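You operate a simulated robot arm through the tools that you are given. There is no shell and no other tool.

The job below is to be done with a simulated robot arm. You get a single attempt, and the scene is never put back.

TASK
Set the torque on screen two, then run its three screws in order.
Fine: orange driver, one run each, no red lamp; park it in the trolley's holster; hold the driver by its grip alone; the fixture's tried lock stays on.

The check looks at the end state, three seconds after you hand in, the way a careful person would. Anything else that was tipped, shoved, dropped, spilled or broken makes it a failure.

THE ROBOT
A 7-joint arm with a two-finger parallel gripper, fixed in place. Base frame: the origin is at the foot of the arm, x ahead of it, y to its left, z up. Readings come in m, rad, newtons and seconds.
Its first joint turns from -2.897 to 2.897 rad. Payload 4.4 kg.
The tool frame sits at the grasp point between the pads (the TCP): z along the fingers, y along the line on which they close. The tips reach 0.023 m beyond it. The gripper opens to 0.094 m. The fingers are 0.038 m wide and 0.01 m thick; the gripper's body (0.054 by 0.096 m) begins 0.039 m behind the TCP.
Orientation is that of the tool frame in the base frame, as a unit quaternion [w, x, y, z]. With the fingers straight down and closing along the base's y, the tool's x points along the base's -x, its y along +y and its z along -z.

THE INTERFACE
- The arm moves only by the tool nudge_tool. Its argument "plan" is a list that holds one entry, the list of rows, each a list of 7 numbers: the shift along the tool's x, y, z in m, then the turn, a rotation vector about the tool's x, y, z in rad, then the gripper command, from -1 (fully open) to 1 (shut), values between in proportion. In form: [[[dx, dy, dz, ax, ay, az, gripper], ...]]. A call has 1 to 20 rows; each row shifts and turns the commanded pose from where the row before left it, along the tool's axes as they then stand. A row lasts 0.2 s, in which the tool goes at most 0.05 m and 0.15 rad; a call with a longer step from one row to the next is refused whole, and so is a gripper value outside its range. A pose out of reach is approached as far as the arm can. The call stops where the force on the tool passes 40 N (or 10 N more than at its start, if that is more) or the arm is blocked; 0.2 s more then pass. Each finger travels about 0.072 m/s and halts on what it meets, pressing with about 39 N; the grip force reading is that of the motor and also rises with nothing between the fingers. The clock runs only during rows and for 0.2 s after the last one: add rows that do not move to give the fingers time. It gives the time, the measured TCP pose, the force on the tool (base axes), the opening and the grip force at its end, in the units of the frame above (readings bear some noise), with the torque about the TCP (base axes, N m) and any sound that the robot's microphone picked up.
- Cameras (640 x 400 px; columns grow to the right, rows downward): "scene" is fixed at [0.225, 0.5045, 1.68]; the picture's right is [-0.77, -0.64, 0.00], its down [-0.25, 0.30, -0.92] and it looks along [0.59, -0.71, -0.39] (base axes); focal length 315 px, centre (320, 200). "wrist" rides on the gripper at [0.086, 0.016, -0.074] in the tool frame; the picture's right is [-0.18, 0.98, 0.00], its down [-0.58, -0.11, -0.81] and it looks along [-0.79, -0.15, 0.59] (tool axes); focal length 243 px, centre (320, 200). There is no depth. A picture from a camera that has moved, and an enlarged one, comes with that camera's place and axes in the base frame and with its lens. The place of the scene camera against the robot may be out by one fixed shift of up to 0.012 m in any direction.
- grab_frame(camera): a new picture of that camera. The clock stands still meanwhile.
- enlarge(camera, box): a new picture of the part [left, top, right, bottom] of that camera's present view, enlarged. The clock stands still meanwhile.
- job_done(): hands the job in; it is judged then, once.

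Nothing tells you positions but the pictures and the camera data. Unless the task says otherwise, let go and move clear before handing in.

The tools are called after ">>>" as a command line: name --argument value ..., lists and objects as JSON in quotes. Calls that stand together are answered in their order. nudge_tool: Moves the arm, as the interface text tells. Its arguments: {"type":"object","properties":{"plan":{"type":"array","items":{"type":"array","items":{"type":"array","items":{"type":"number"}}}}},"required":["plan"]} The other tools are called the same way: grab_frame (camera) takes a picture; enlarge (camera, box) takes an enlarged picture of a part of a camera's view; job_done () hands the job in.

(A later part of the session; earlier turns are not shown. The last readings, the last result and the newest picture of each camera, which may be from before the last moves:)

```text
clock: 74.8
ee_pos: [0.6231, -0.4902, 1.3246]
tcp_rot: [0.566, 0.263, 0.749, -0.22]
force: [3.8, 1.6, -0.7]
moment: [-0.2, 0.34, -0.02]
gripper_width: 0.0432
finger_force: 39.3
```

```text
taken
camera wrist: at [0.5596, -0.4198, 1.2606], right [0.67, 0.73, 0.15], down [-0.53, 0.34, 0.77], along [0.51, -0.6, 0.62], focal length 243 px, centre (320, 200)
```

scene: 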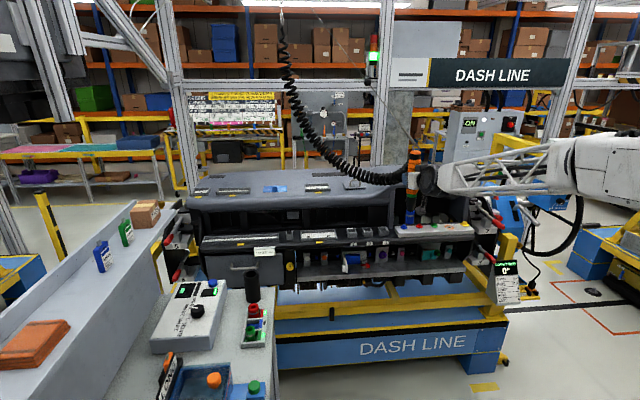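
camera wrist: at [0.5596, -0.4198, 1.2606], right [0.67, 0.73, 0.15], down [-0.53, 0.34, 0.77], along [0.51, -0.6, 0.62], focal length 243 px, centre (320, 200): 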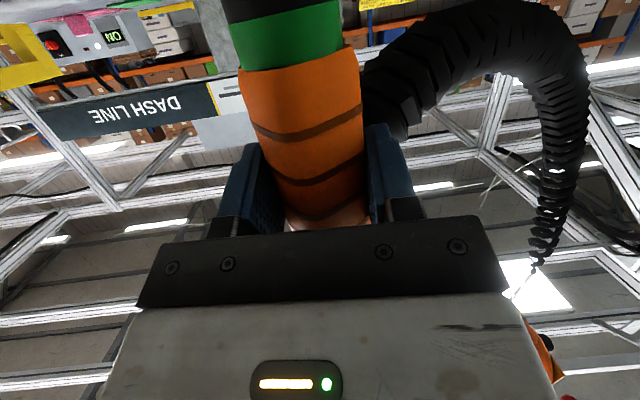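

The coil stretches over freely with low force. I'll continue to the standoff in front of the green screw and check verticality there.

>>> nudge_tool --plan '[[[-0.0017, -0.0361, 0.0106, 0, 0, 0, 1], [-0.0017, -0.0361, 0.0106, 0, 0, 0, 1], [-0.0017, -0.0361, 0.0106, 0, 0, 0, 1], [-0.0017, -0.0361, 0.0106, 0, 0, 0, 1], [-0.0017, -0.0361, 0.0106, 0, 0, 0, 1], [-0.0017, -0.0361, 0.0106, 0, 0, 0, 1], [0, 0, 0, 0, 0, 0, 1]]]'

>>> enlarge --camera "scene" --box '[370, 120, 510, 240]'

>>> grab_frame --camera "scene"

>>> grab_frame --camera "wrist"

```text
clock: 75.4
ee_pos: [0.5782, -0.5646, 1.3373]
tcp_rot: [0.571, 0.269, 0.742, -0.228]
force: [2.6, 1.0, -0.4]
moment: [-0.25, 0.38, 0.05]
gripper_width: 0.0431
finger_force: 38.5
stopped in row 3: the force on the tool passed its limit at 50 N (the readings are from after the stop); the commanded pose is now the measured one
```

```text
3.33 times, centred on (440, 180) of scene
camera zoom: at [0.225, 0.5045, 1.68], right [-0.77, -0.64, 0.0], down [-0.25, 0.3, -0.92], along [0.59, -0.71, -0.39], focal length 1049 px, centre (-80, 267)
```

zoom: 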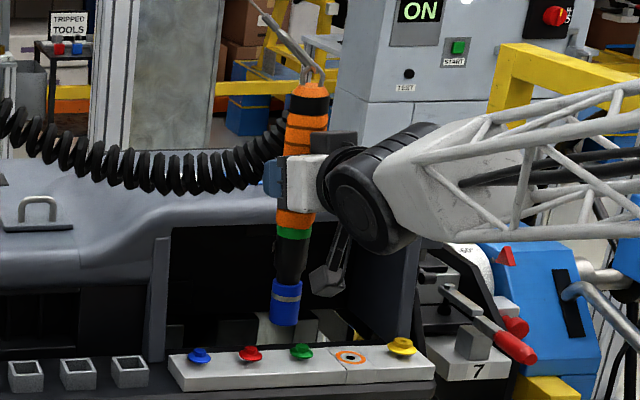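

```text
taken
```

scene: 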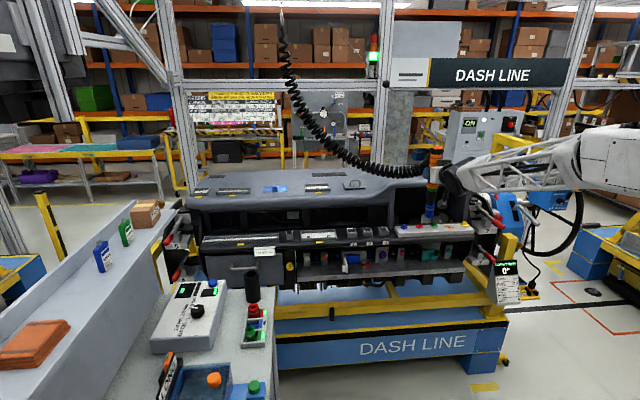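

```text
taken
camera wrist: at [0.5183, -0.4922, 1.2696], right [0.69, 0.71, 0.15], down [-0.54, 0.36, 0.76], along [0.49, -0.6, 0.63], focal length 243 px, centre (320, 200)
```

wrist: 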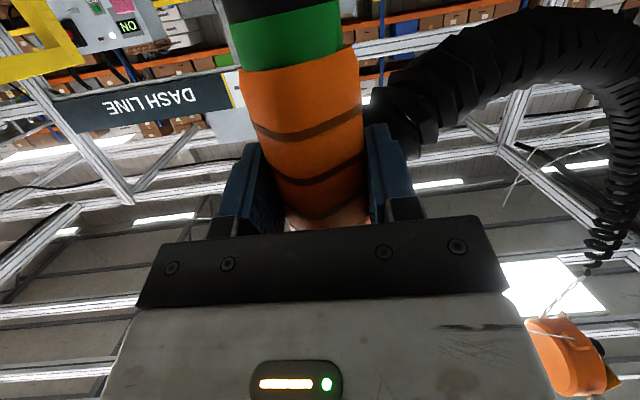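

A brief force spike stopped the move, probably a quick arm reconfiguration; readings settled at once and the driver is still held. It leans about 2.5° to the left, so I'll correct the roll and continue in gentler steps.

>>> nudge_tool --plan '[[[0.0, 0.0, 0.0, 0, 0, 0.02, 1], [0.0, 0.0, 0.0, 0, 0, 0.02, 1], [0.0011, -0.01, 0.0045, 0, 0, 0, 1], [0.0011, -0.0185, 0.0081, 0, 0, 0, 1], [0.0011, -0.0185, 0.0081, 0, 0, 0, 1], [0, 0, 0, 0, 0, 0, 1]]]'

>>> enlarge --camera "scene" --box '[370, 120, 510, 240]'

```text
clock: 76.8
ee_pos: [0.5609, -0.6117, 1.3263]
tcp_rot: [0.573, 0.284, 0.738, -0.216]
force: [3.9, 3.0, -2.7]
moment: [-0.27, 0.37, 0.01]
gripper_width: 0.0433
finger_force: 39.2
```

```text
3.33 times, centred on (440, 180) of scene
camera zoom: at [0.225, 0.5045, 1.68], right [-0.77, -0.64, 0.0], down [-0.25, 0.3, -0.92], along [0.59, -0.71, -0.39], focal length 1049 px, centre (-80, 267)
```

zoom: 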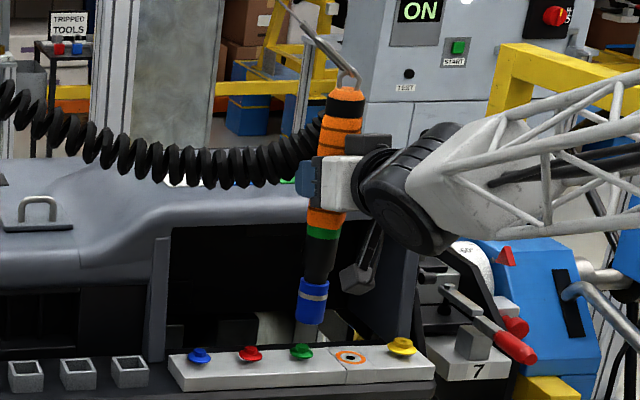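

The driver is vertical now. Next: sideways to line up with the green screw, then forward over it, tip still about 8 cm above.

>>> nudge_tool --plan '[[[0, -0.015, 0, 0, 0, 0, 1], [0, -0.0185, 0, 0, 0, 0, 1], [0, -0.0185, 0, 0, 0, 0, 1], [0, -0.0185, 0, 0, 0, 0, 1], [0, -0.0185, 0, 0, 0, 0, 1], [0, 0, 0.015, 0, 0, 0, 1], [-0.0007, 0, 0.02, 0, 0, 0, 1], [-0.0007, 0, 0.02, 0, 0, 0, 1], [-0.0007, 0, 0.02, 0, 0, 0, 1], [-0.0007, 0, 0.02, 0, 0, 0, 1], [0, 0, 0, 0, 0, 0, 1]]]'

>>> enlarge --camera "scene" --box '[370, 120, 510, 240]'

>>> grab_frame --camera "scene"

```text
clock: 79.2
ee_pos: [0.5722, -0.7385, 1.3041]
tcp_rot: [0.574, 0.285, 0.737, -0.217]
force: [3.1, 3.6, -2.0]
moment: [-0.35, 0.31, 0.0]
gripper_width: 0.0432
finger_force: 39.1
```

```text
3.33 times, centred on (440, 180) of scene
camera zoom: at [0.225, 0.5045, 1.68], right [-0.77, -0.64, 0.0], down [-0.25, 0.3, -0.92], along [0.59, -0.71, -0.39], focal length 1049 px, centre (-80, 267)
```

zoom: 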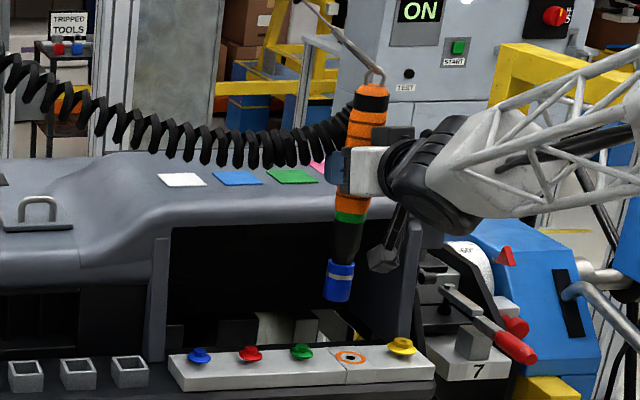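

```text
taken
```

scene: 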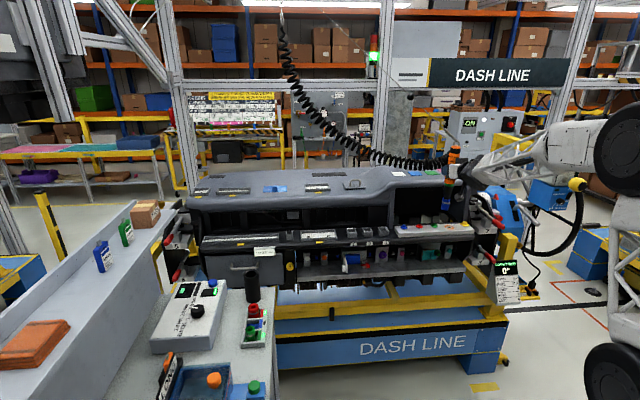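

Alignment looks good and the driver is vertical. I'll move horizontally over the green screw and check from the scene.

>>> nudge_tool --plan '[[[-0.004, -0.0004, 0.015, 0, 0, 0, 1], [-0.0051, -0.0005, 0.02, 0, 0, 0, 1], [-0.0063, -0.0005, 0.0251, 0, 0, 0, 1], [0, 0, 0, 0, 0, 0, 1], [0.0194, 0, 0.005, 0, 0, 0, 1], [0.0194, 0, 0.005, 0, 0, 0, 1], [0, 0, 0, 0, 0, 0, 1]]]'

>>> enlarge --camera "scene" --box '[390, 150, 490, 240]'

>>> grab_frame --camera "wrist"

```text
clock: 80.8
ee_pos: [0.6172, -0.7827, 1.2623]
tcp_rot: [0.574, 0.285, 0.736, -0.217]
force: [2.8, 3.4, -0.5]
moment: [-0.34, 0.3, 0.02]
gripper_width: 0.043
finger_force: 39.1
```

```text
4.44 times, centred on (440, 195) of scene
camera zoom: at [0.225, 0.5045, 1.68], right [-0.77, -0.64, 0.0], down [-0.25, 0.3, -0.92], along [0.59, -0.71, -0.39], focal length 1398 px, centre (-213, 222)
```

zoom: 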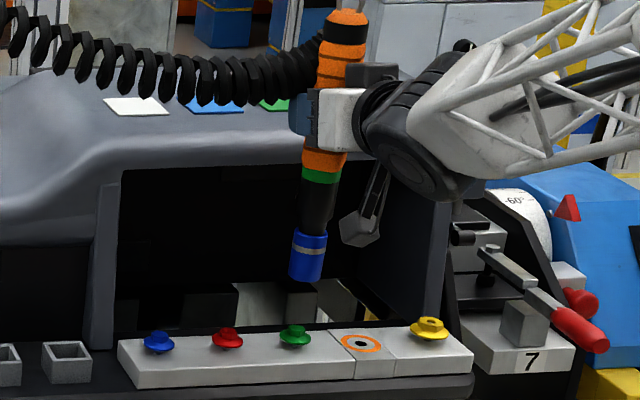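

```text
taken
camera wrist: at [0.5588, -0.7089, 1.1969], right [0.69, 0.7, 0.19], down [-0.55, 0.34, 0.76], along [0.47, -0.63, 0.62], focal length 243 px, centre (320, 200)
```

wrist: 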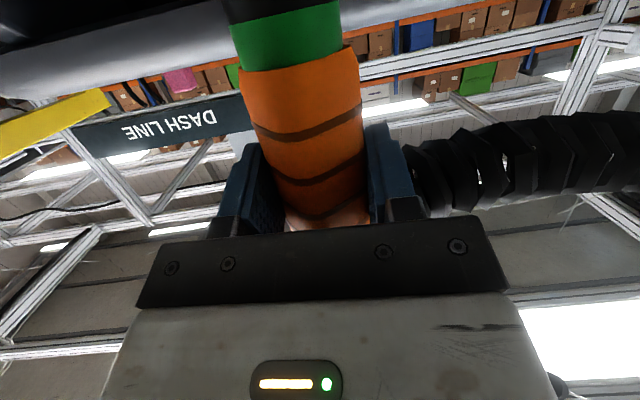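

The socket tip is directly above the green screw in the scene view, within about 2 mm. I'll descend to just above the hex and re-check.

>>> nudge_tool --plan '[[[0.0146, 0, 0.0037, 0, 0, 0, 1], [0.0146, 0, 0.0037, 0, 0, 0, 1], [0.0117, 0, 0.003, 0, 0, 0, 1], [0, 0, 0, 0, 0, 0, 1]]]'

>>> enlarge --camera "scene" --box '[400, 190, 470, 240]'

>>> enlarge --camera "scene" --box '[390, 150, 490, 240]'

```text
clock: 81.8
ee_pos: [0.6157, -0.7814, 1.2215]
tcp_rot: [0.573, 0.286, 0.737, -0.217]
force: [2.5, 3.1, -2.0]
moment: [-0.39, 0.31, 0.01]
gripper_width: 0.0434
finger_force: 39.2
```

```text
8.00 times, centred on (435, 215) of scene
camera zoom: at [0.225, 0.5045, 1.68], right [-0.77, -0.64, 0.0], down [-0.25, 0.3, -0.92], along [0.59, -0.71, -0.39], focal length 2517 px, centre (-600, 80)
```

zoom: 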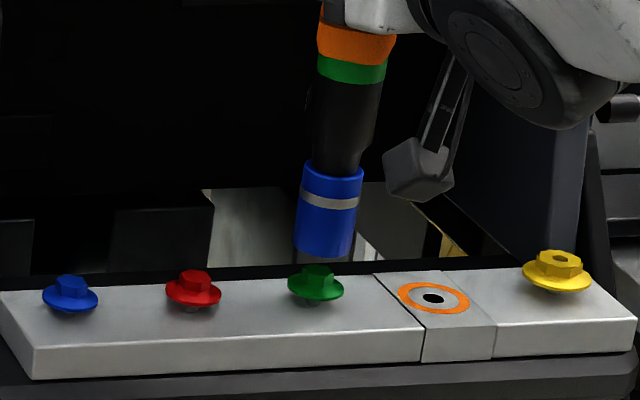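

```text
4.44 times, centred on (440, 195) of scene
camera zoom: at [0.225, 0.5045, 1.68], right [-0.77, -0.64, 0.0], down [-0.25, 0.3, -0.92], along [0.59, -0.71, -0.39], focal length 1398 px, centre (-213, 222)
```

zoom: 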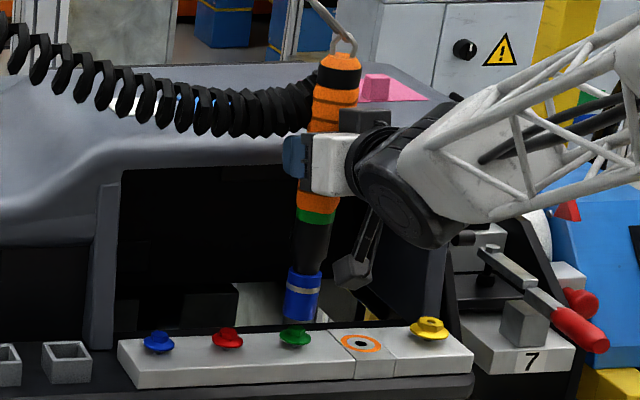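

The tip is about 2 mm to the right of the hex axis. I'll correct that and lower slowly until first contact.

>>> nudge_tool --plan '[[[0.0, 0.002, 0.0, 0, 0, 0, 1], [0.0048, 0, 0.0012, 0, 0, 0, 1], [0.0048, 0, 0.0012, 0, 0, 0, 1], [0, 0, 0, 0, 0, 0, 1]]]'

>>> enlarge --camera "scene" --box '[400, 190, 470, 240]'

```text
clock: 82.8
ee_pos: [0.6191, -0.7798, 1.2104]
tcp_rot: [0.573, 0.285, 0.737, -0.217]
force: [2.4, 3.0, -1.6]
moment: [-0.39, 0.31, 0.03]
gripper_width: 0.0436
finger_force: 38.9
```

```text
8.00 times, centred on (435, 215) of scene
camera zoom: at [0.225, 0.5045, 1.68], right [-0.77, -0.64, 0.0], down [-0.25, 0.3, -0.92], along [0.59, -0.71, -0.39], focal length 2517 px, centre (-600, 80)
```

zoom: 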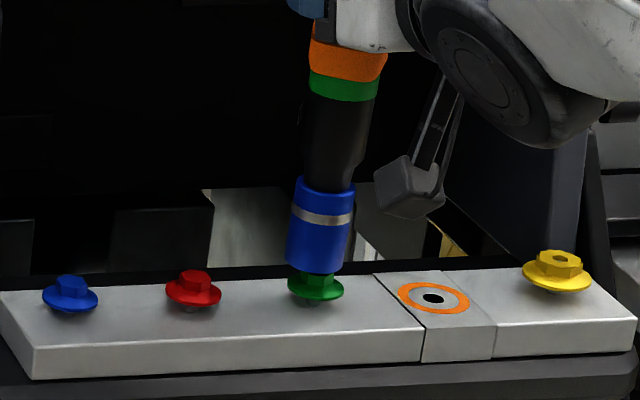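

The tip is aligned and just above the hex. Lowering in small steps to make contact.

>>> nudge_tool --plan '[[[0.0029, 0, 0.0007, 0, 0, 0, 1], [0.0029, 0, 0.0007, 0, 0, 0, 1], [0, 0, 0, 0, 0, 0, 1]]]'

>>> enlarge --camera "scene" --box '[400, 190, 470, 240]'

```text
clock: 83.6
ee_pos: [0.6174, -0.7798, 1.2065]
tcp_rot: [0.573, 0.285, 0.737, -0.217]
force: [-1.6, 2.6, 3.1]
moment: [-0.37, 0.83, -0.03]
gripper_width: 0.0434
finger_force: 38.7
```

```text
8.00 times, centred on (435, 215) of scene
camera zoom: at [0.225, 0.5045, 1.68], right [-0.77, -0.64, 0.0], down [-0.25, 0.3, -0.92], along [0.59, -0.71, -0.39], focal length 2517 px, centre (-600, 80)
```

zoom: 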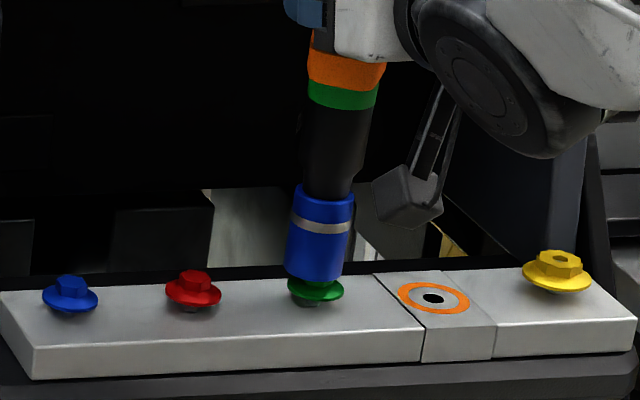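

First contact: a light upward force with a sideways push toward -x, meaning the socket sits slightly too far +x. I'll shift 3 mm in -x and watch.

>>> nudge_tool --plan '[[[0.0003, -0.001, -0.0011, 0, 0, 0, 1], [0.0003, -0.001, -0.0011, 0, 0, 0, 1], [0, 0, 0, 0, 0, 0, 1]]]'

>>> enlarge --camera "scene" --box '[400, 190, 470, 240]'

```text
clock: 84.4
ee_pos: [0.6156, -0.7802, 1.2057]
tcp_rot: [0.573, 0.285, 0.737, -0.217]
force: [2.9, 3.9, -2.1]
moment: [-0.36, 0.32, 0.02]
gripper_width: 0.0435
finger_force: 39.3
```

```text
8.00 times, centred on (435, 215) of scene
camera zoom: at [0.225, 0.5045, 1.68], right [-0.77, -0.64, 0.0], down [-0.25, 0.3, -0.92], along [0.59, -0.71, -0.39], focal length 2517 px, centre (-600, 80)
```

zoom: 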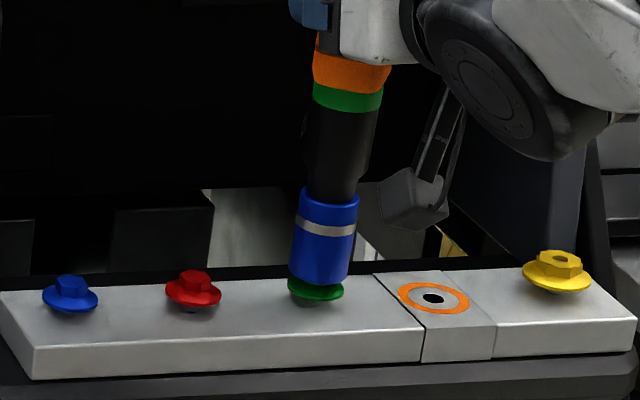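

Contact cleared and the socket has slipped over the hex. Continuing down in small steps, watching force and sound.

>>> nudge_tool --plan '[[[0.0029, 0, 0.0007, 0, 0, 0, 1], [0.0019, 0, 0.0005, 0, 0, 0, 1], [0, 0, 0, 0, 0, 0, 1]]]'

>>> enlarge --camera "scene" --box '[400, 190, 470, 240]'

```text
clock: 85.2
ee_pos: [0.615, -0.7792, 1.2016]
tcp_rot: [0.574, 0.284, 0.737, -0.216]
force: [-0.3, 5.2, 4.2]
moment: [0.05, 0.75, -0.02]
gripper_width: 0.0433
finger_force: 38.7
```

```text
8.00 times, centred on (435, 215) of scene
camera zoom: at [0.225, 0.5045, 1.68], right [-0.77, -0.64, 0.0], down [-0.25, 0.3, -0.92], along [0.59, -0.71, -0.39], focal length 2517 px, centre (-600, 80)
```

zoom: 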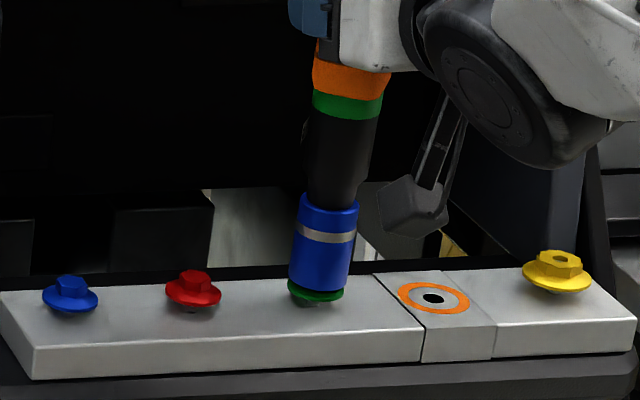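

Reaction is about 6 N with the socket partly over the hex. Pressing a bit further.

>>> nudge_tool --plan '[[[0.0019, 0, 0.0005, 0, 0, 0, 1], [0.0019, 0, 0.0005, 0, 0, 0, 1], [0, 0, 0, 0, 0, 0, 1]]]'

>>> enlarge --camera "scene" --box '[400, 190, 470, 240]'

```text
clock: 86.0
ee_pos: [0.6152, -0.7797, 1.1969]
tcp_rot: [0.573, 0.286, 0.737, -0.217]
force: [4.2, 3.3, 0.8]
moment: [-0.44, 0.1, -0.03]
gripper_width: 0.0434
finger_force: 39.1
```

```text
8.00 times, centred on (435, 215) of scene
camera zoom: at [0.225, 0.5045, 1.68], right [-0.77, -0.64, 0.0], down [-0.25, 0.3, -0.92], along [0.59, -0.71, -0.39], focal length 2517 px, centre (-600, 80)
```

zoom: 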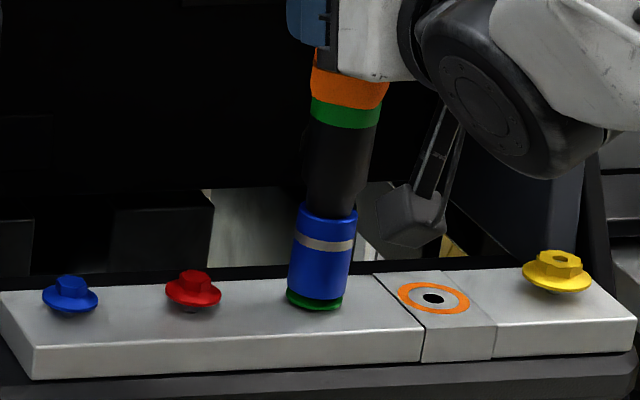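

The green screw's flange has sunk slightly along with the socket, so it is moving down. I'll keep gentle pressure on and keep following.

>>> nudge_tool --plan '[[[0.0019, 0, 0.0005, 0, 0, 0, 1], [0.0019, 0, 0.0005, 0, 0, 0, 1], [0, 0, 0, 0, 0, 0, 1]]]'

>>> enlarge --camera "scene" --box '[400, 190, 470, 240]'

>>> enlarge --camera "scene" --box '[150, 270, 250, 340]'

```text
clock: 86.8
ee_pos: [0.6163, -0.7789, 1.1935]
tcp_rot: [0.573, 0.285, 0.737, -0.217]
force: [3.5, 5.3, 0.6]
moment: [-0.07, 0.01, 0.0]
gripper_width: 0.043
finger_force: 39.1
```

```text
8.00 times, centred on (435, 215) of scene
camera zoom: at [0.225, 0.5045, 1.68], right [-0.77, -0.64, 0.0], down [-0.25, 0.3, -0.92], along [0.59, -0.71, -0.39], focal length 2517 px, centre (-600, 80)
```

zoom: 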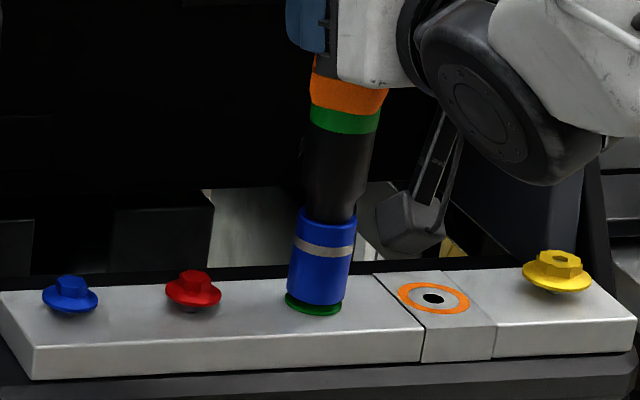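

```text
5.71 times, centred on (200, 305) of scene
camera zoom: at [0.225, 0.5045, 1.68], right [-0.77, -0.64, 0.0], down [-0.25, 0.3, -0.92], along [0.59, -0.71, -0.39], focal length 1798 px, centre (1006, -400)
```

zoom: 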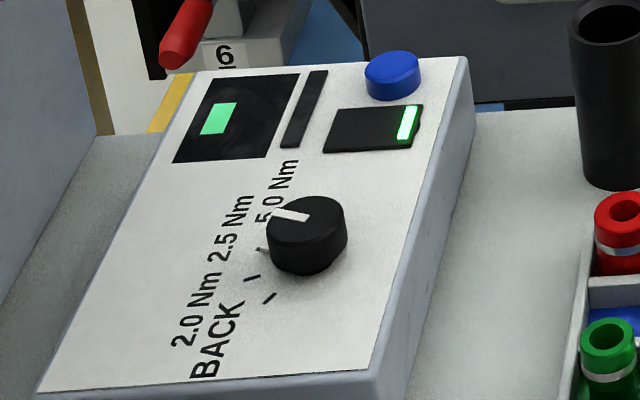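

The screw keeps sinking under a light push. I'll hold still for a second to see whether it is running on its own.

>>> nudge_tool --plan '[[[0, 0, 0, 0, 0, 0, 1], [0, 0, 0, 0, 0, 0, 1], [0, 0, 0, 0, 0, 0, 1], [0, 0, 0, 0, 0, 0, 1]]]'

>>> enlarge --camera "scene" --box '[415, 200, 455, 230]'

>>> enlarge --camera "scene" --box '[390, 130, 490, 220]'

```text
clock: 87.8
ee_pos: [0.6158, -0.7796, 1.1934]
tcp_rot: [0.574, 0.285, 0.736, -0.217]
force: [3.5, 4.3, 0.0]
moment: [-0.19, 0.09, -0.01]
gripper_width: 0.0432
finger_force: 38.9
```

```text
13.33 times, centred on (435, 215) of scene
camera zoom: at [0.225, 0.5045, 1.68], right [-0.77, -0.64, 0.0], down [-0.25, 0.3, -0.92], along [0.59, -0.71, -0.39], focal length 4195 px, centre (-1213, 0)
```

zoom: 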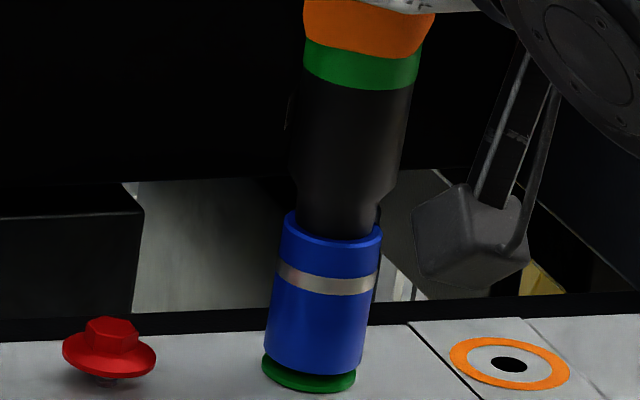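

```text
4.44 times, centred on (440, 175) of scene
camera zoom: at [0.225, 0.5045, 1.68], right [-0.77, -0.64, 0.0], down [-0.25, 0.3, -0.92], along [0.59, -0.71, -0.39], focal length 1398 px, centre (-213, 311)
```

zoom: 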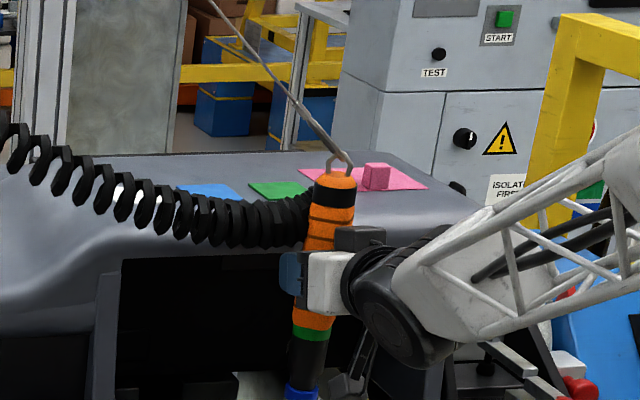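

The flange is now nearly down on the bar. Pressing a little more to see the force build.

>>> nudge_tool --plan '[[[0.0019, 0, 0.0005, 0, 0, 0, 1], [0.0019, 0, 0.0005, 0, 0, 0, 1], [0, 0, 0, 0, 0, 0, 1], [0, 0, 0, 0, 0, 0, 1]]]'

>>> enlarge --camera "scene" --box '[415, 200, 455, 230]'

```text
clock: 88.8
ee_pos: [0.6147, -0.7786, 1.1918]
tcp_rot: [0.574, 0.285, 0.736, -0.217]
force: [1.9, 5.3, 16.2]
moment: [0.17, 0.28, 0.01]
gripper_width: 0.0431
finger_force: 39.5
```

```text
13.33 times, centred on (435, 215) of scene
camera zoom: at [0.225, 0.5045, 1.68], right [-0.77, -0.64, 0.0], down [-0.25, 0.3, -0.92], along [0.59, -0.71, -0.39], focal length 4195 px, centre (-1213, 0)
```

zoom: 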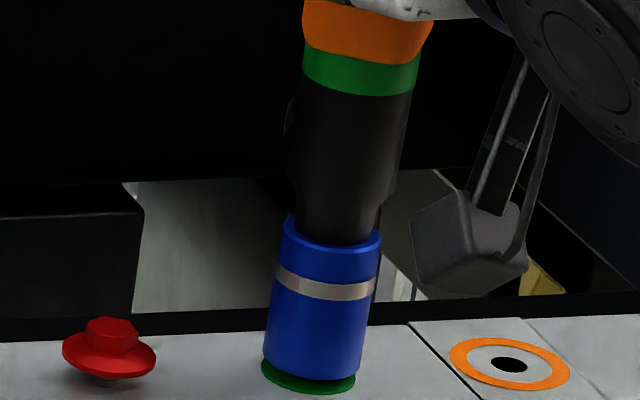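

Force has built to about 16 N with the flange on the bar, but no sound yet. I'll check the lamps and controller before pressing harder.

>>> enlarge --camera "scene" --box '[355, 25, 395, 75]'

>>> enlarge --camera "scene" --box '[165, 275, 235, 320]'

>>> grab_frame --camera "wrist"

```text
8.00 times, centred on (375, 50) of scene
camera zoom: at [0.225, 0.5045, 1.68], right [-0.77, -0.64, 0.0], down [-0.25, 0.3, -0.92], along [0.59, -0.71, -0.39], focal length 2517 px, centre (-120, 1400)
```

zoom: 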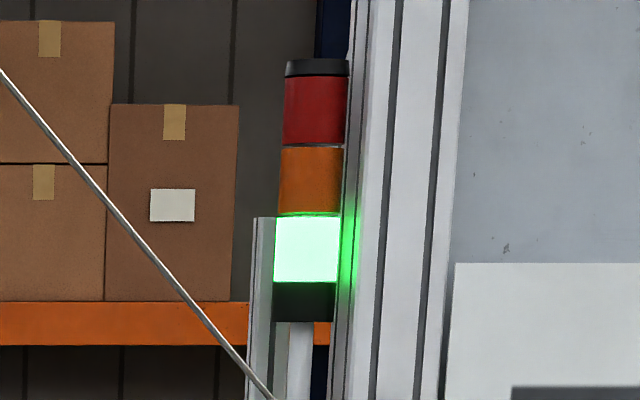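

```text
8.89 times, centred on (200, 298) of scene
camera zoom: at [0.225, 0.5045, 1.68], right [-0.77, -0.64, 0.0], down [-0.25, 0.3, -0.92], along [0.59, -0.71, -0.39], focal length 2797 px, centre (1387, -667)
```

zoom: 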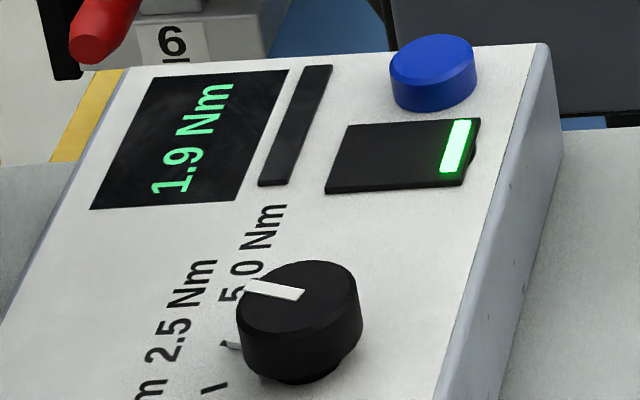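

```text
taken
camera wrist: at [0.5571, -0.706, 1.1255], right [0.69, 0.7, 0.19], down [-0.55, 0.34, 0.76], along [0.47, -0.63, 0.62], focal length 243 px, centre (320, 200)
```

wrist: 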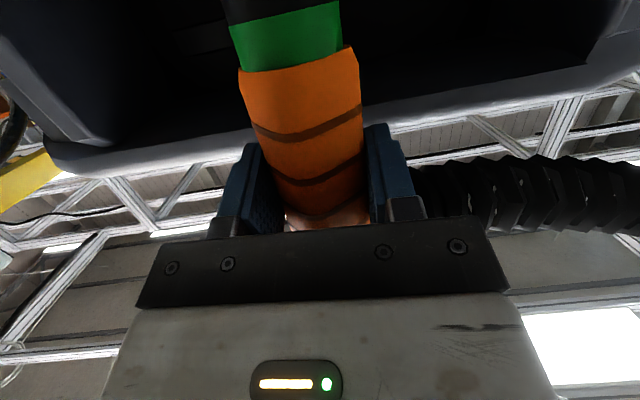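

The controller display now reads 1.9 Nm, so the run is in progress and torque is rising. I'll hold steady and re-read.

>>> nudge_tool --plan '[[[0, 0, 0, 0, 0, 0, 1]]]'

>>> enlarge --camera "scene" --box '[165, 275, 235, 320]'

>>> enlarge --camera "scene" --box '[415, 200, 455, 230]'

```text
clock: 89.2
ee_pos: [0.6157, -0.7788, 1.1923]
tcp_rot: [0.574, 0.286, 0.736, -0.217]
force: [4.3, 4.6, 20.1]
moment: [-0.09, -0.03, 0.02]
gripper_width: 0.0433
finger_force: 38.6
```

```text
8.89 times, centred on (200, 298) of scene
camera zoom: at [0.225, 0.5045, 1.68], right [-0.77, -0.64, 0.0], down [-0.25, 0.3, -0.92], along [0.59, -0.71, -0.39], focal length 2797 px, centre (1387, -667)
```

zoom: 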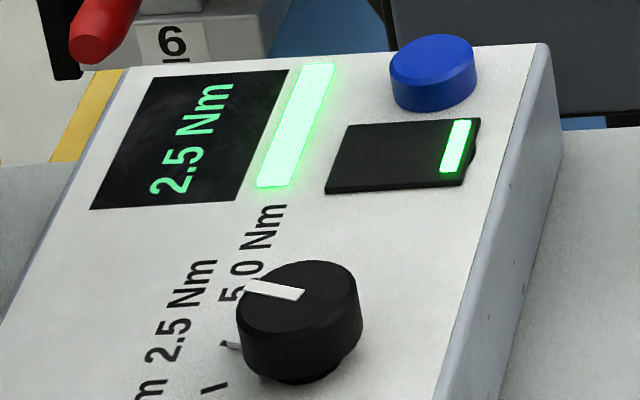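

```text
13.33 times, centred on (435, 215) of scene
camera zoom: at [0.225, 0.5045, 1.68], right [-0.77, -0.64, 0.0], down [-0.25, 0.3, -0.92], along [0.59, -0.71, -0.39], focal length 4195 px, centre (-1213, 0)
```

zoom: 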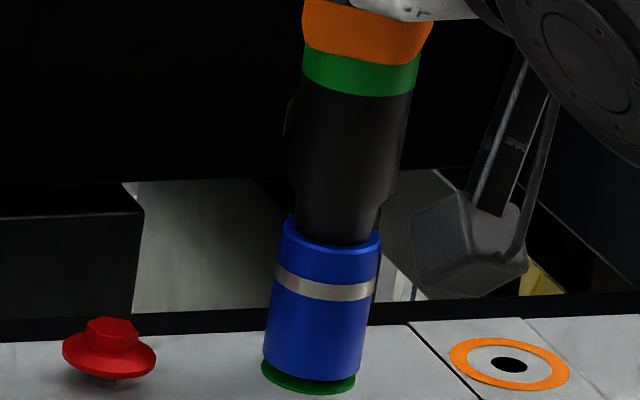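

First screw done: 2.5 Nm with the result lamp green. I'll lift straight off the green screw, then move along to blue.

>>> nudge_tool --plan '[[[-0.0097, 0.0001, -0.0025, 0, 0, 0, 1], [-0.0145, 0.0001, -0.0037, 0, 0, 0, 1], [-0.0194, 0.0001, -0.005, 0, 0, 0, 1], [-0.0194, 0.0001, -0.005, 0, 0, 0, 1], [0, 0, 0, 0, 0, 0, 1]]]'

>>> enlarge --camera "scene" --box '[390, 160, 480, 240]'

>>> enlarge --camera "scene" --box '[165, 275, 235, 320]'

```text
clock: 90.4
ee_pos: [0.614, -0.7805, 1.2526]
tcp_rot: [0.573, 0.286, 0.737, -0.217]
force: [2.5, 3.4, -2.1]
moment: [-0.37, 0.3, -0.01]
gripper_width: 0.0432
finger_force: 39.4
```

```text
5.00 times, centred on (435, 200) of scene
camera zoom: at [0.225, 0.5045, 1.68], right [-0.77, -0.64, 0.0], down [-0.25, 0.3, -0.92], along [0.59, -0.71, -0.39], focal length 1573 px, centre (-255, 200)
```

zoom: 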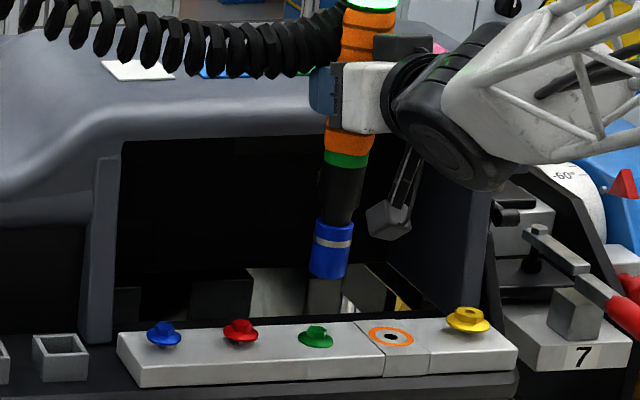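

```text
8.89 times, centred on (200, 298) of scene
camera zoom: at [0.225, 0.5045, 1.68], right [-0.77, -0.64, 0.0], down [-0.25, 0.3, -0.92], along [0.59, -0.71, -0.39], focal length 2797 px, centre (1387, -667)
```

zoom: 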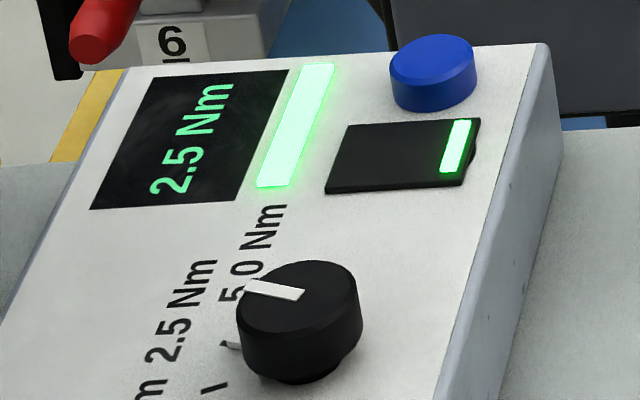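

The green screw is fully seated and the band on the driver is lit green. Moving along the dash to above the blue screw, number 2 in the sequence.

>>> nudge_tool --plan '[[[0, 0.015, 0.0008, 0, 0, 0, 1], [0, 0.0212, 0.0012, 0, 0, 0, 1], [0, 0.0212, 0.0012, 0, 0, 0, 1], [0, 0.0212, 0.0012, 0, 0, 0, 1], [0, 0.0212, 0.0012, 0, 0, 0, 1], [0, 0.0212, 0.0012, 0, 0, 0, 1], [-0.001, 0.0212, 0.0012, 0, 0, 0, 1], [0, 0, 0, 0, 0, 0, 1], [0, 0, 0, 0, 0, 0, 1]]]'

>>> enlarge --camera "scene" --box '[380, 150, 480, 240]'

>>> enlarge --camera "scene" --box '[380, 190, 440, 240]'

```text
clock: 92.4
ee_pos: [0.7171, -0.6792, 1.2513]
tcp_rot: [0.573, 0.285, 0.737, -0.216]
force: [2.1, 2.4, -0.4]
moment: [-0.34, 0.25, -0.04]
gripper_width: 0.0433
finger_force: 38.3
```

```text
4.44 times, centred on (430, 195) of scene
camera zoom: at [0.225, 0.5045, 1.68], right [-0.77, -0.64, 0.0], down [-0.25, 0.3, -0.92], along [0.59, -0.71, -0.39], focal length 1398 px, centre (-169, 222)
```

zoom: 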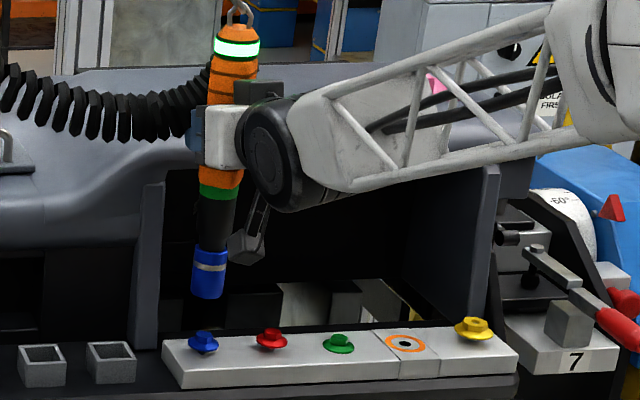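

```text
8.00 times, centred on (410, 215) of scene
camera zoom: at [0.225, 0.5045, 1.68], right [-0.77, -0.64, 0.0], down [-0.25, 0.3, -0.92], along [0.59, -0.71, -0.39], focal length 2517 px, centre (-400, 80)
```

zoom: 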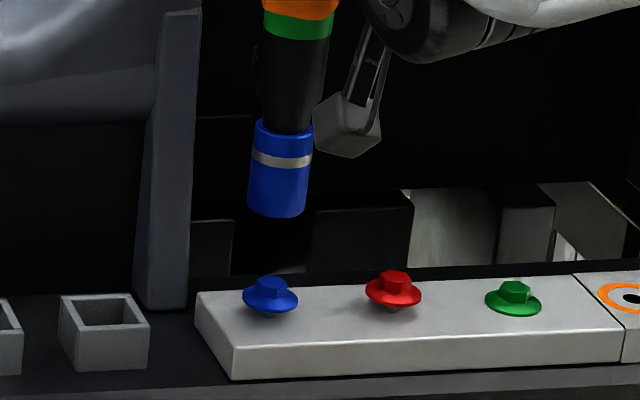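

I'm about 2 mm left of the blue screw, so I'll correct that while descending to just above its hex.

>>> nudge_tool --plan '[[[0, -0.002, -0.001, 0, 0, 0, 1], [0.0126, 0, 0.0032, 0, 0, 0, 1], [0.0126, 0, 0.0032, 0, 0, 0, 1], [0.0126, 0, 0.0032, 0, 0, 0, 1], [0, 0, 0, 0, 0, 0, 1], [0, 0, 0, 0, 0, 0, 1]]]'

>>> enlarge --camera "scene" --box '[380, 190, 440, 240]'

```text
clock: 93.8
ee_pos: [0.7145, -0.6793, 1.2144]
tcp_rot: [0.573, 0.285, 0.737, -0.217]
force: [2.2, 3.1, -1.0]
moment: [-0.3, 0.26, -0.02]
gripper_width: 0.0432
finger_force: 38.6
```

```text
8.00 times, centred on (410, 215) of scene
camera zoom: at [0.225, 0.5045, 1.68], right [-0.77, -0.64, 0.0], down [-0.25, 0.3, -0.92], along [0.59, -0.71, -0.39], focal length 2517 px, centre (-400, 80)
```

zoom: 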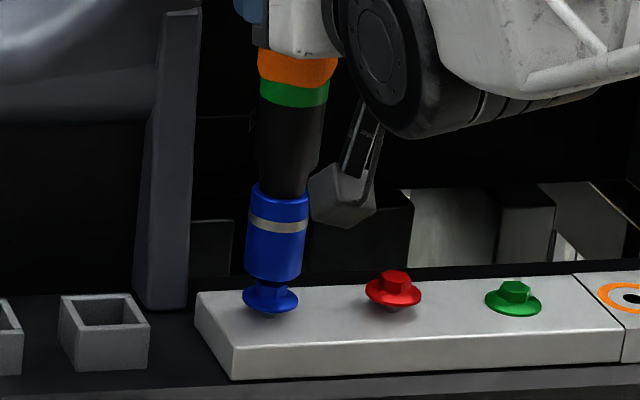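

Aligned within about 1 mm. Lowering gently onto the blue hex.

>>> nudge_tool --plan '[[[0.0039, 0.0005, 0.001, 0, 0, 0, 1], [0.0039, 0, 0.001, 0, 0, 0, 1], [0, 0, 0, 0, 0, 0, 1]]]'

>>> nudge_tool --plan '[[[0.0029, 0, 0.0007, 0, 0, 0, 1], [0, 0, 0, 0, 0, 0, 1]]]'

>>> enlarge --camera "scene" --box '[380, 190, 440, 240]'

```text
clock: 94.6
ee_pos: [0.7142, -0.6797, 1.2078]
tcp_rot: [0.574, 0.285, 0.737, -0.216]
force: [3.7, 3.3, -1.3]
moment: [-0.34, 0.24, 0.01]
gripper_width: 0.0432
finger_force: 38.6
```

```text
clock: 95.2
ee_pos: [0.7149, -0.6797, 1.2041]
tcp_rot: [0.573, 0.286, 0.737, -0.217]
force: [2.1, 4.0, -1.4]
moment: [-0.31, 0.25, 0.01]
gripper_width: 0.0433
finger_force: 38.6
```

```text
8.00 times, centred on (410, 215) of scene
camera zoom: at [0.225, 0.5045, 1.68], right [-0.77, -0.64, 0.0], down [-0.25, 0.3, -0.92], along [0.59, -0.71, -0.39], focal length 2517 px, centre (-400, 80)
```

zoom: 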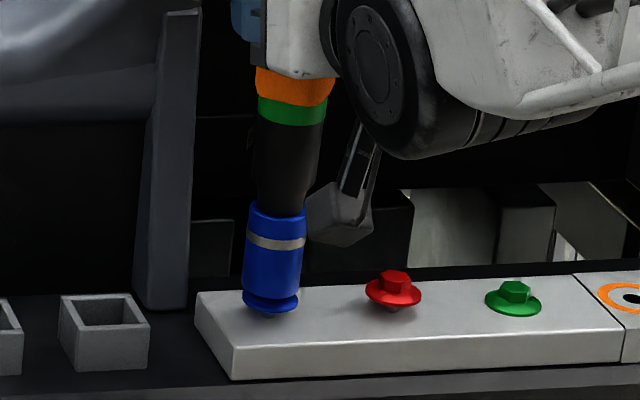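

The socket slid over the blue hex cleanly. Continuing down in the same small steps.

>>> nudge_tool --plan '[[[0.0029, 0, 0.0007, 0, 0, 0, 1], [0.0029, 0, 0.0007, 0, 0, 0, 1], [0, 0, 0, 0, 0, 0, 1]]]'

>>> enlarge --camera "scene" --box '[380, 190, 440, 240]'

>>> enlarge --camera "scene" --box '[165, 275, 235, 320]'

```text
clock: 96.0
ee_pos: [0.714, -0.6793, 1.1987]
tcp_rot: [0.573, 0.285, 0.737, -0.217]
force: [-0.2, -2.5, 3.9]
moment: [-1.33, 0.72, 0.02]
gripper_width: 0.0435
finger_force: 39.0
```

```text
8.00 times, centred on (410, 215) of scene
camera zoom: at [0.225, 0.5045, 1.68], right [-0.77, -0.64, 0.0], down [-0.25, 0.3, -0.92], along [0.59, -0.71, -0.39], focal length 2517 px, centre (-400, 80)
```

zoom: 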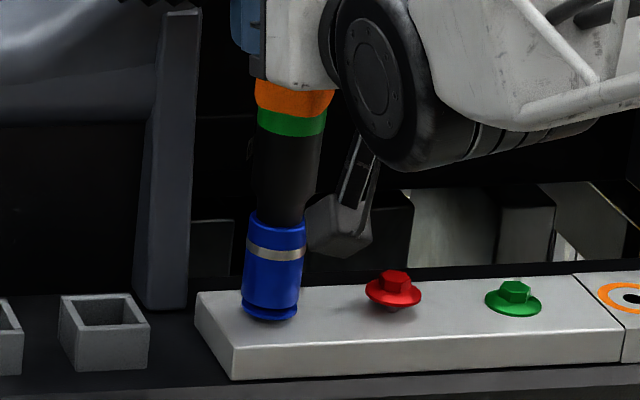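

```text
8.89 times, centred on (200, 298) of scene
camera zoom: at [0.225, 0.5045, 1.68], right [-0.77, -0.64, 0.0], down [-0.25, 0.3, -0.92], along [0.59, -0.71, -0.39], focal length 2797 px, centre (1387, -667)
```

zoom: 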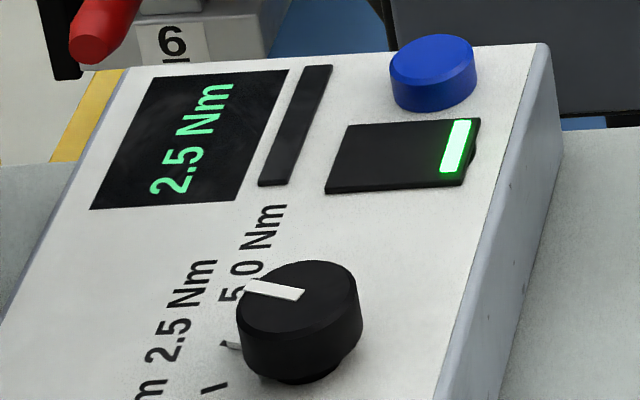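

The result lamp reset, so the blue run has started. I'll keep following down with a slight sideways relief.

>>> nudge_tool --plan '[[[0.0019, -0.0007, 0.0005, 0, 0, 0, 1], [0.0019, -0.0007, 0.0005, 0, 0, 0, 1], [0.0015, 0, 0.0004, 0, 0, 0, 1]]]'

>>> enlarge --camera "scene" --box '[165, 275, 235, 320]'

>>> enlarge --camera "scene" --box '[380, 190, 440, 240]'

```text
clock: 96.8
ee_pos: [0.7136, -0.6792, 1.1926]
tcp_rot: [0.574, 0.286, 0.736, -0.217]
force: [8.3, 2.8, 1.2]
moment: [-0.25, -0.75, 0.0]
gripper_width: 0.0434
finger_force: 39.3
```

```text
8.89 times, centred on (200, 298) of scene
camera zoom: at [0.225, 0.5045, 1.68], right [-0.77, -0.64, 0.0], down [-0.25, 0.3, -0.92], along [0.59, -0.71, -0.39], focal length 2797 px, centre (1387, -667)
```

zoom: 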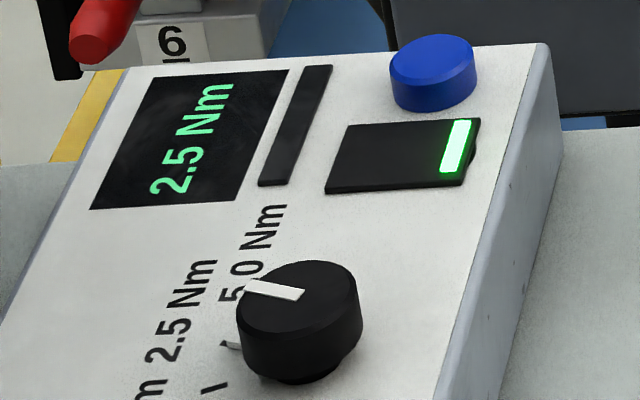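

```text
8.00 times, centred on (410, 215) of scene
camera zoom: at [0.225, 0.5045, 1.68], right [-0.77, -0.64, 0.0], down [-0.25, 0.3, -0.92], along [0.59, -0.71, -0.39], focal length 2517 px, centre (-400, 80)
```

zoom: 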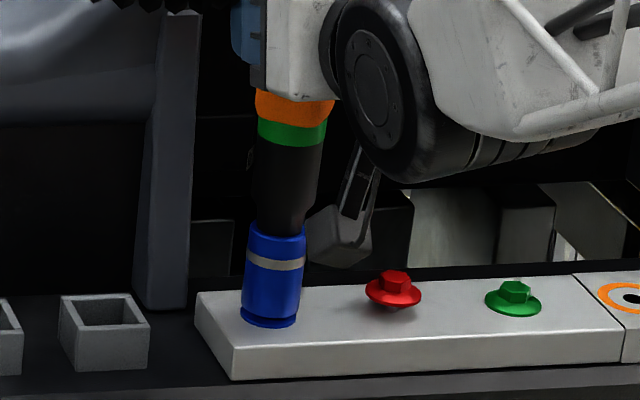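

It's nearly seated. Pressing slightly more and holding until the torque is reached.

>>> nudge_tool --plan '[[[0.0019, -0.0003, 0.0005, 0, 0, 0, 1], [0.0014, 0, 0.0004, 0, 0, 0, 1], [0, 0, 0, 0, 0, 0, 1]]]'

>>> enlarge --camera "scene" --box '[165, 275, 235, 320]'

>>> enlarge --camera "scene" --box '[380, 190, 440, 240]'

```text
clock: 97.6
ee_pos: [0.7136, -0.6792, 1.1918]
tcp_rot: [0.574, 0.285, 0.736, -0.217]
force: [3.6, 7.9, 19.0]
moment: [0.61, -0.01, 0.02]
gripper_width: 0.0434
finger_force: 38.4
```

```text
8.89 times, centred on (200, 298) of scene
camera zoom: at [0.225, 0.5045, 1.68], right [-0.77, -0.64, 0.0], down [-0.25, 0.3, -0.92], along [0.59, -0.71, -0.39], focal length 2797 px, centre (1387, -667)
```

zoom: 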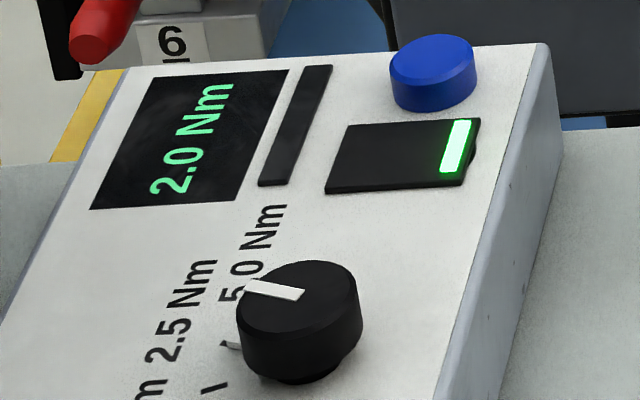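

```text
8.00 times, centred on (410, 215) of scene
camera zoom: at [0.225, 0.5045, 1.68], right [-0.77, -0.64, 0.0], down [-0.25, 0.3, -0.92], along [0.59, -0.71, -0.39], focal length 2517 px, centre (-400, 80)
```

zoom: 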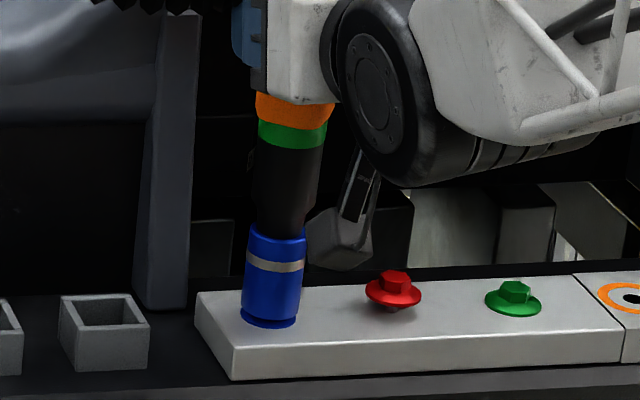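

The torque reads 2.0 Nm and is rising. Holding still.

>>> nudge_tool --plan '[[[0, 0, 0, 0, 0, 0, 1]]]'

>>> enlarge --camera "scene" --box '[165, 275, 235, 320]'

```text
clock: 98.0
ee_pos: [0.7145, -0.6794, 1.1903]
tcp_rot: [0.574, 0.285, 0.736, -0.217]
force: [3.1, 5.7, 23.2]
moment: [0.18, -0.16, 0.01]
gripper_width: 0.0431
finger_force: 38.4
```

```text
8.89 times, centred on (200, 298) of scene
camera zoom: at [0.225, 0.5045, 1.68], right [-0.77, -0.64, 0.0], down [-0.25, 0.3, -0.92], along [0.59, -0.71, -0.39], focal length 2797 px, centre (1387, -667)
```

zoom: 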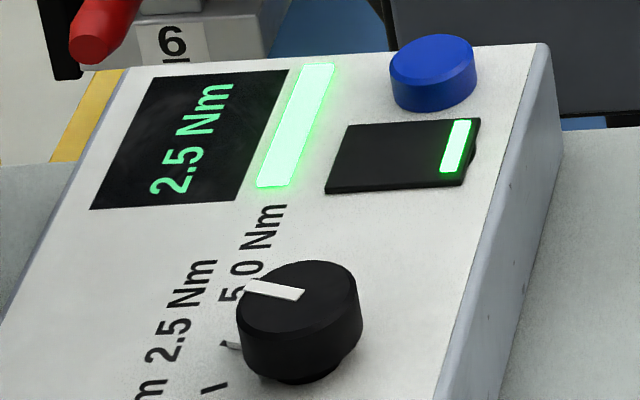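

Blue is done at 2.5 Nm with the lamp green. Lifting straight off, then on to red.

>>> nudge_tool --plan '[[[-0.0097, 0.0001, -0.0025, 0, 0, 0, 1], [-0.0145, 0.0001, -0.0037, 0, 0, 0, 1], [-0.0194, 0.0001, -0.005, 0, 0, 0, 1], [-0.0194, 0.0001, -0.005, 0, 0, 0, 1], [0, 0, 0, 0, 0, 0, 1]]]'

>>> enlarge --camera "scene" --box '[380, 190, 440, 240]'

>>> enlarge --camera "scene" --box '[165, 275, 235, 320]'

```text
clock: 99.2
ee_pos: [0.7139, -0.6815, 1.2528]
tcp_rot: [0.573, 0.285, 0.737, -0.217]
force: [3.1, 2.8, -2.5]
moment: [-0.32, 0.23, 0.03]
gripper_width: 0.0431
finger_force: 38.6
```

```text
8.00 times, centred on (410, 215) of scene
camera zoom: at [0.225, 0.5045, 1.68], right [-0.77, -0.64, 0.0], down [-0.25, 0.3, -0.92], along [0.59, -0.71, -0.39], focal length 2517 px, centre (-400, 80)
```

zoom: 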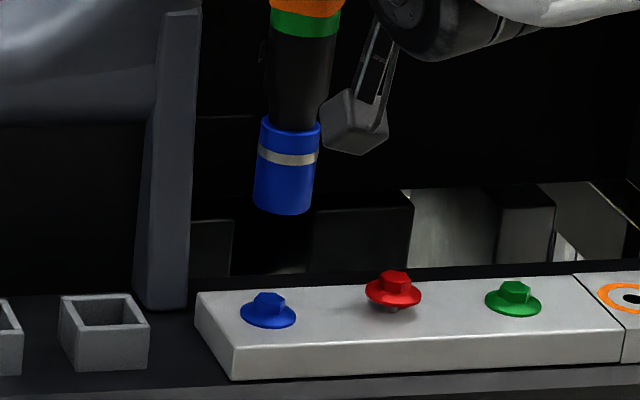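

```text
8.89 times, centred on (200, 298) of scene
camera zoom: at [0.225, 0.5045, 1.68], right [-0.77, -0.64, 0.0], down [-0.25, 0.3, -0.92], along [0.59, -0.71, -0.39], focal length 2797 px, centre (1387, -667)
```

zoom: 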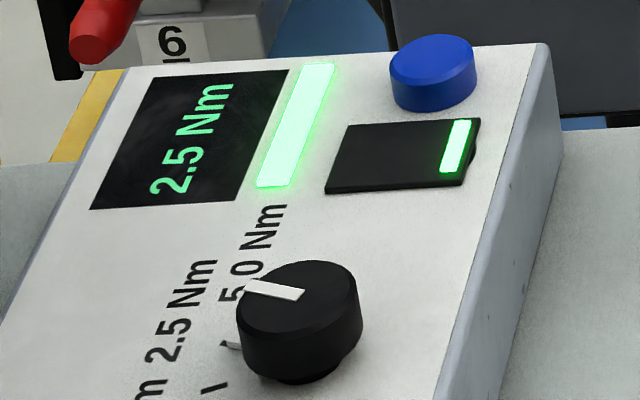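

Blue is seated. Shifting over to the red screw, the last in the sequence.

>>> nudge_tool --plan '[[[0.0002, -0.0171, -0.0011, 0, 0, 0, 1], [0.0002, -0.0171, -0.0011, 0, 0, 0, 1], [0.0002, -0.0171, -0.0012, 0, 0, 0, 1], [0.0001, -0.0171, -0.0012, 0, 0, 0, 1], [0, 0, 0, 0, 0, 0, 1], [0.0126, 0, 0.0032, 0, 0, 0, 1], [0.0126, 0, 0.0032, 0, 0, 0, 1], [0.0126, 0, 0.0032, 0, 0, 0, 1], [0, 0, 0, 0, 0, 0, 1]]]'

>>> enlarge --camera "scene" --box '[390, 190, 450, 240]'

```text
clock: 101.2
ee_pos: [0.6649, -0.7298, 1.2165]
tcp_rot: [0.573, 0.287, 0.736, -0.218]
force: [2.5, 3.7, -2.3]
moment: [-0.36, 0.25, 0.02]
gripper_width: 0.0431
finger_force: 39.1
```

```text
8.00 times, centred on (420, 215) of scene
camera zoom: at [0.225, 0.5045, 1.68], right [-0.77, -0.64, 0.0], down [-0.25, 0.3, -0.92], along [0.59, -0.71, -0.39], focal length 2517 px, centre (-480, 80)
```

zoom: 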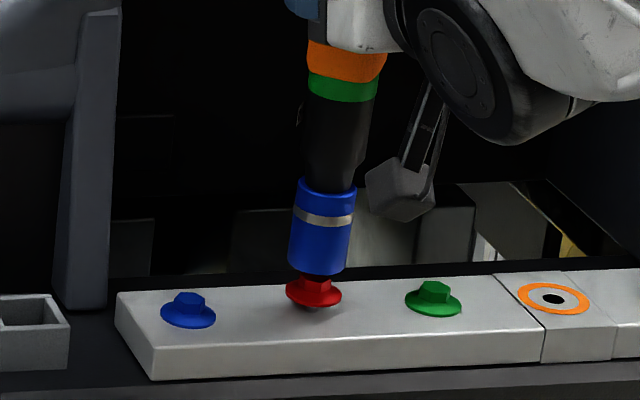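

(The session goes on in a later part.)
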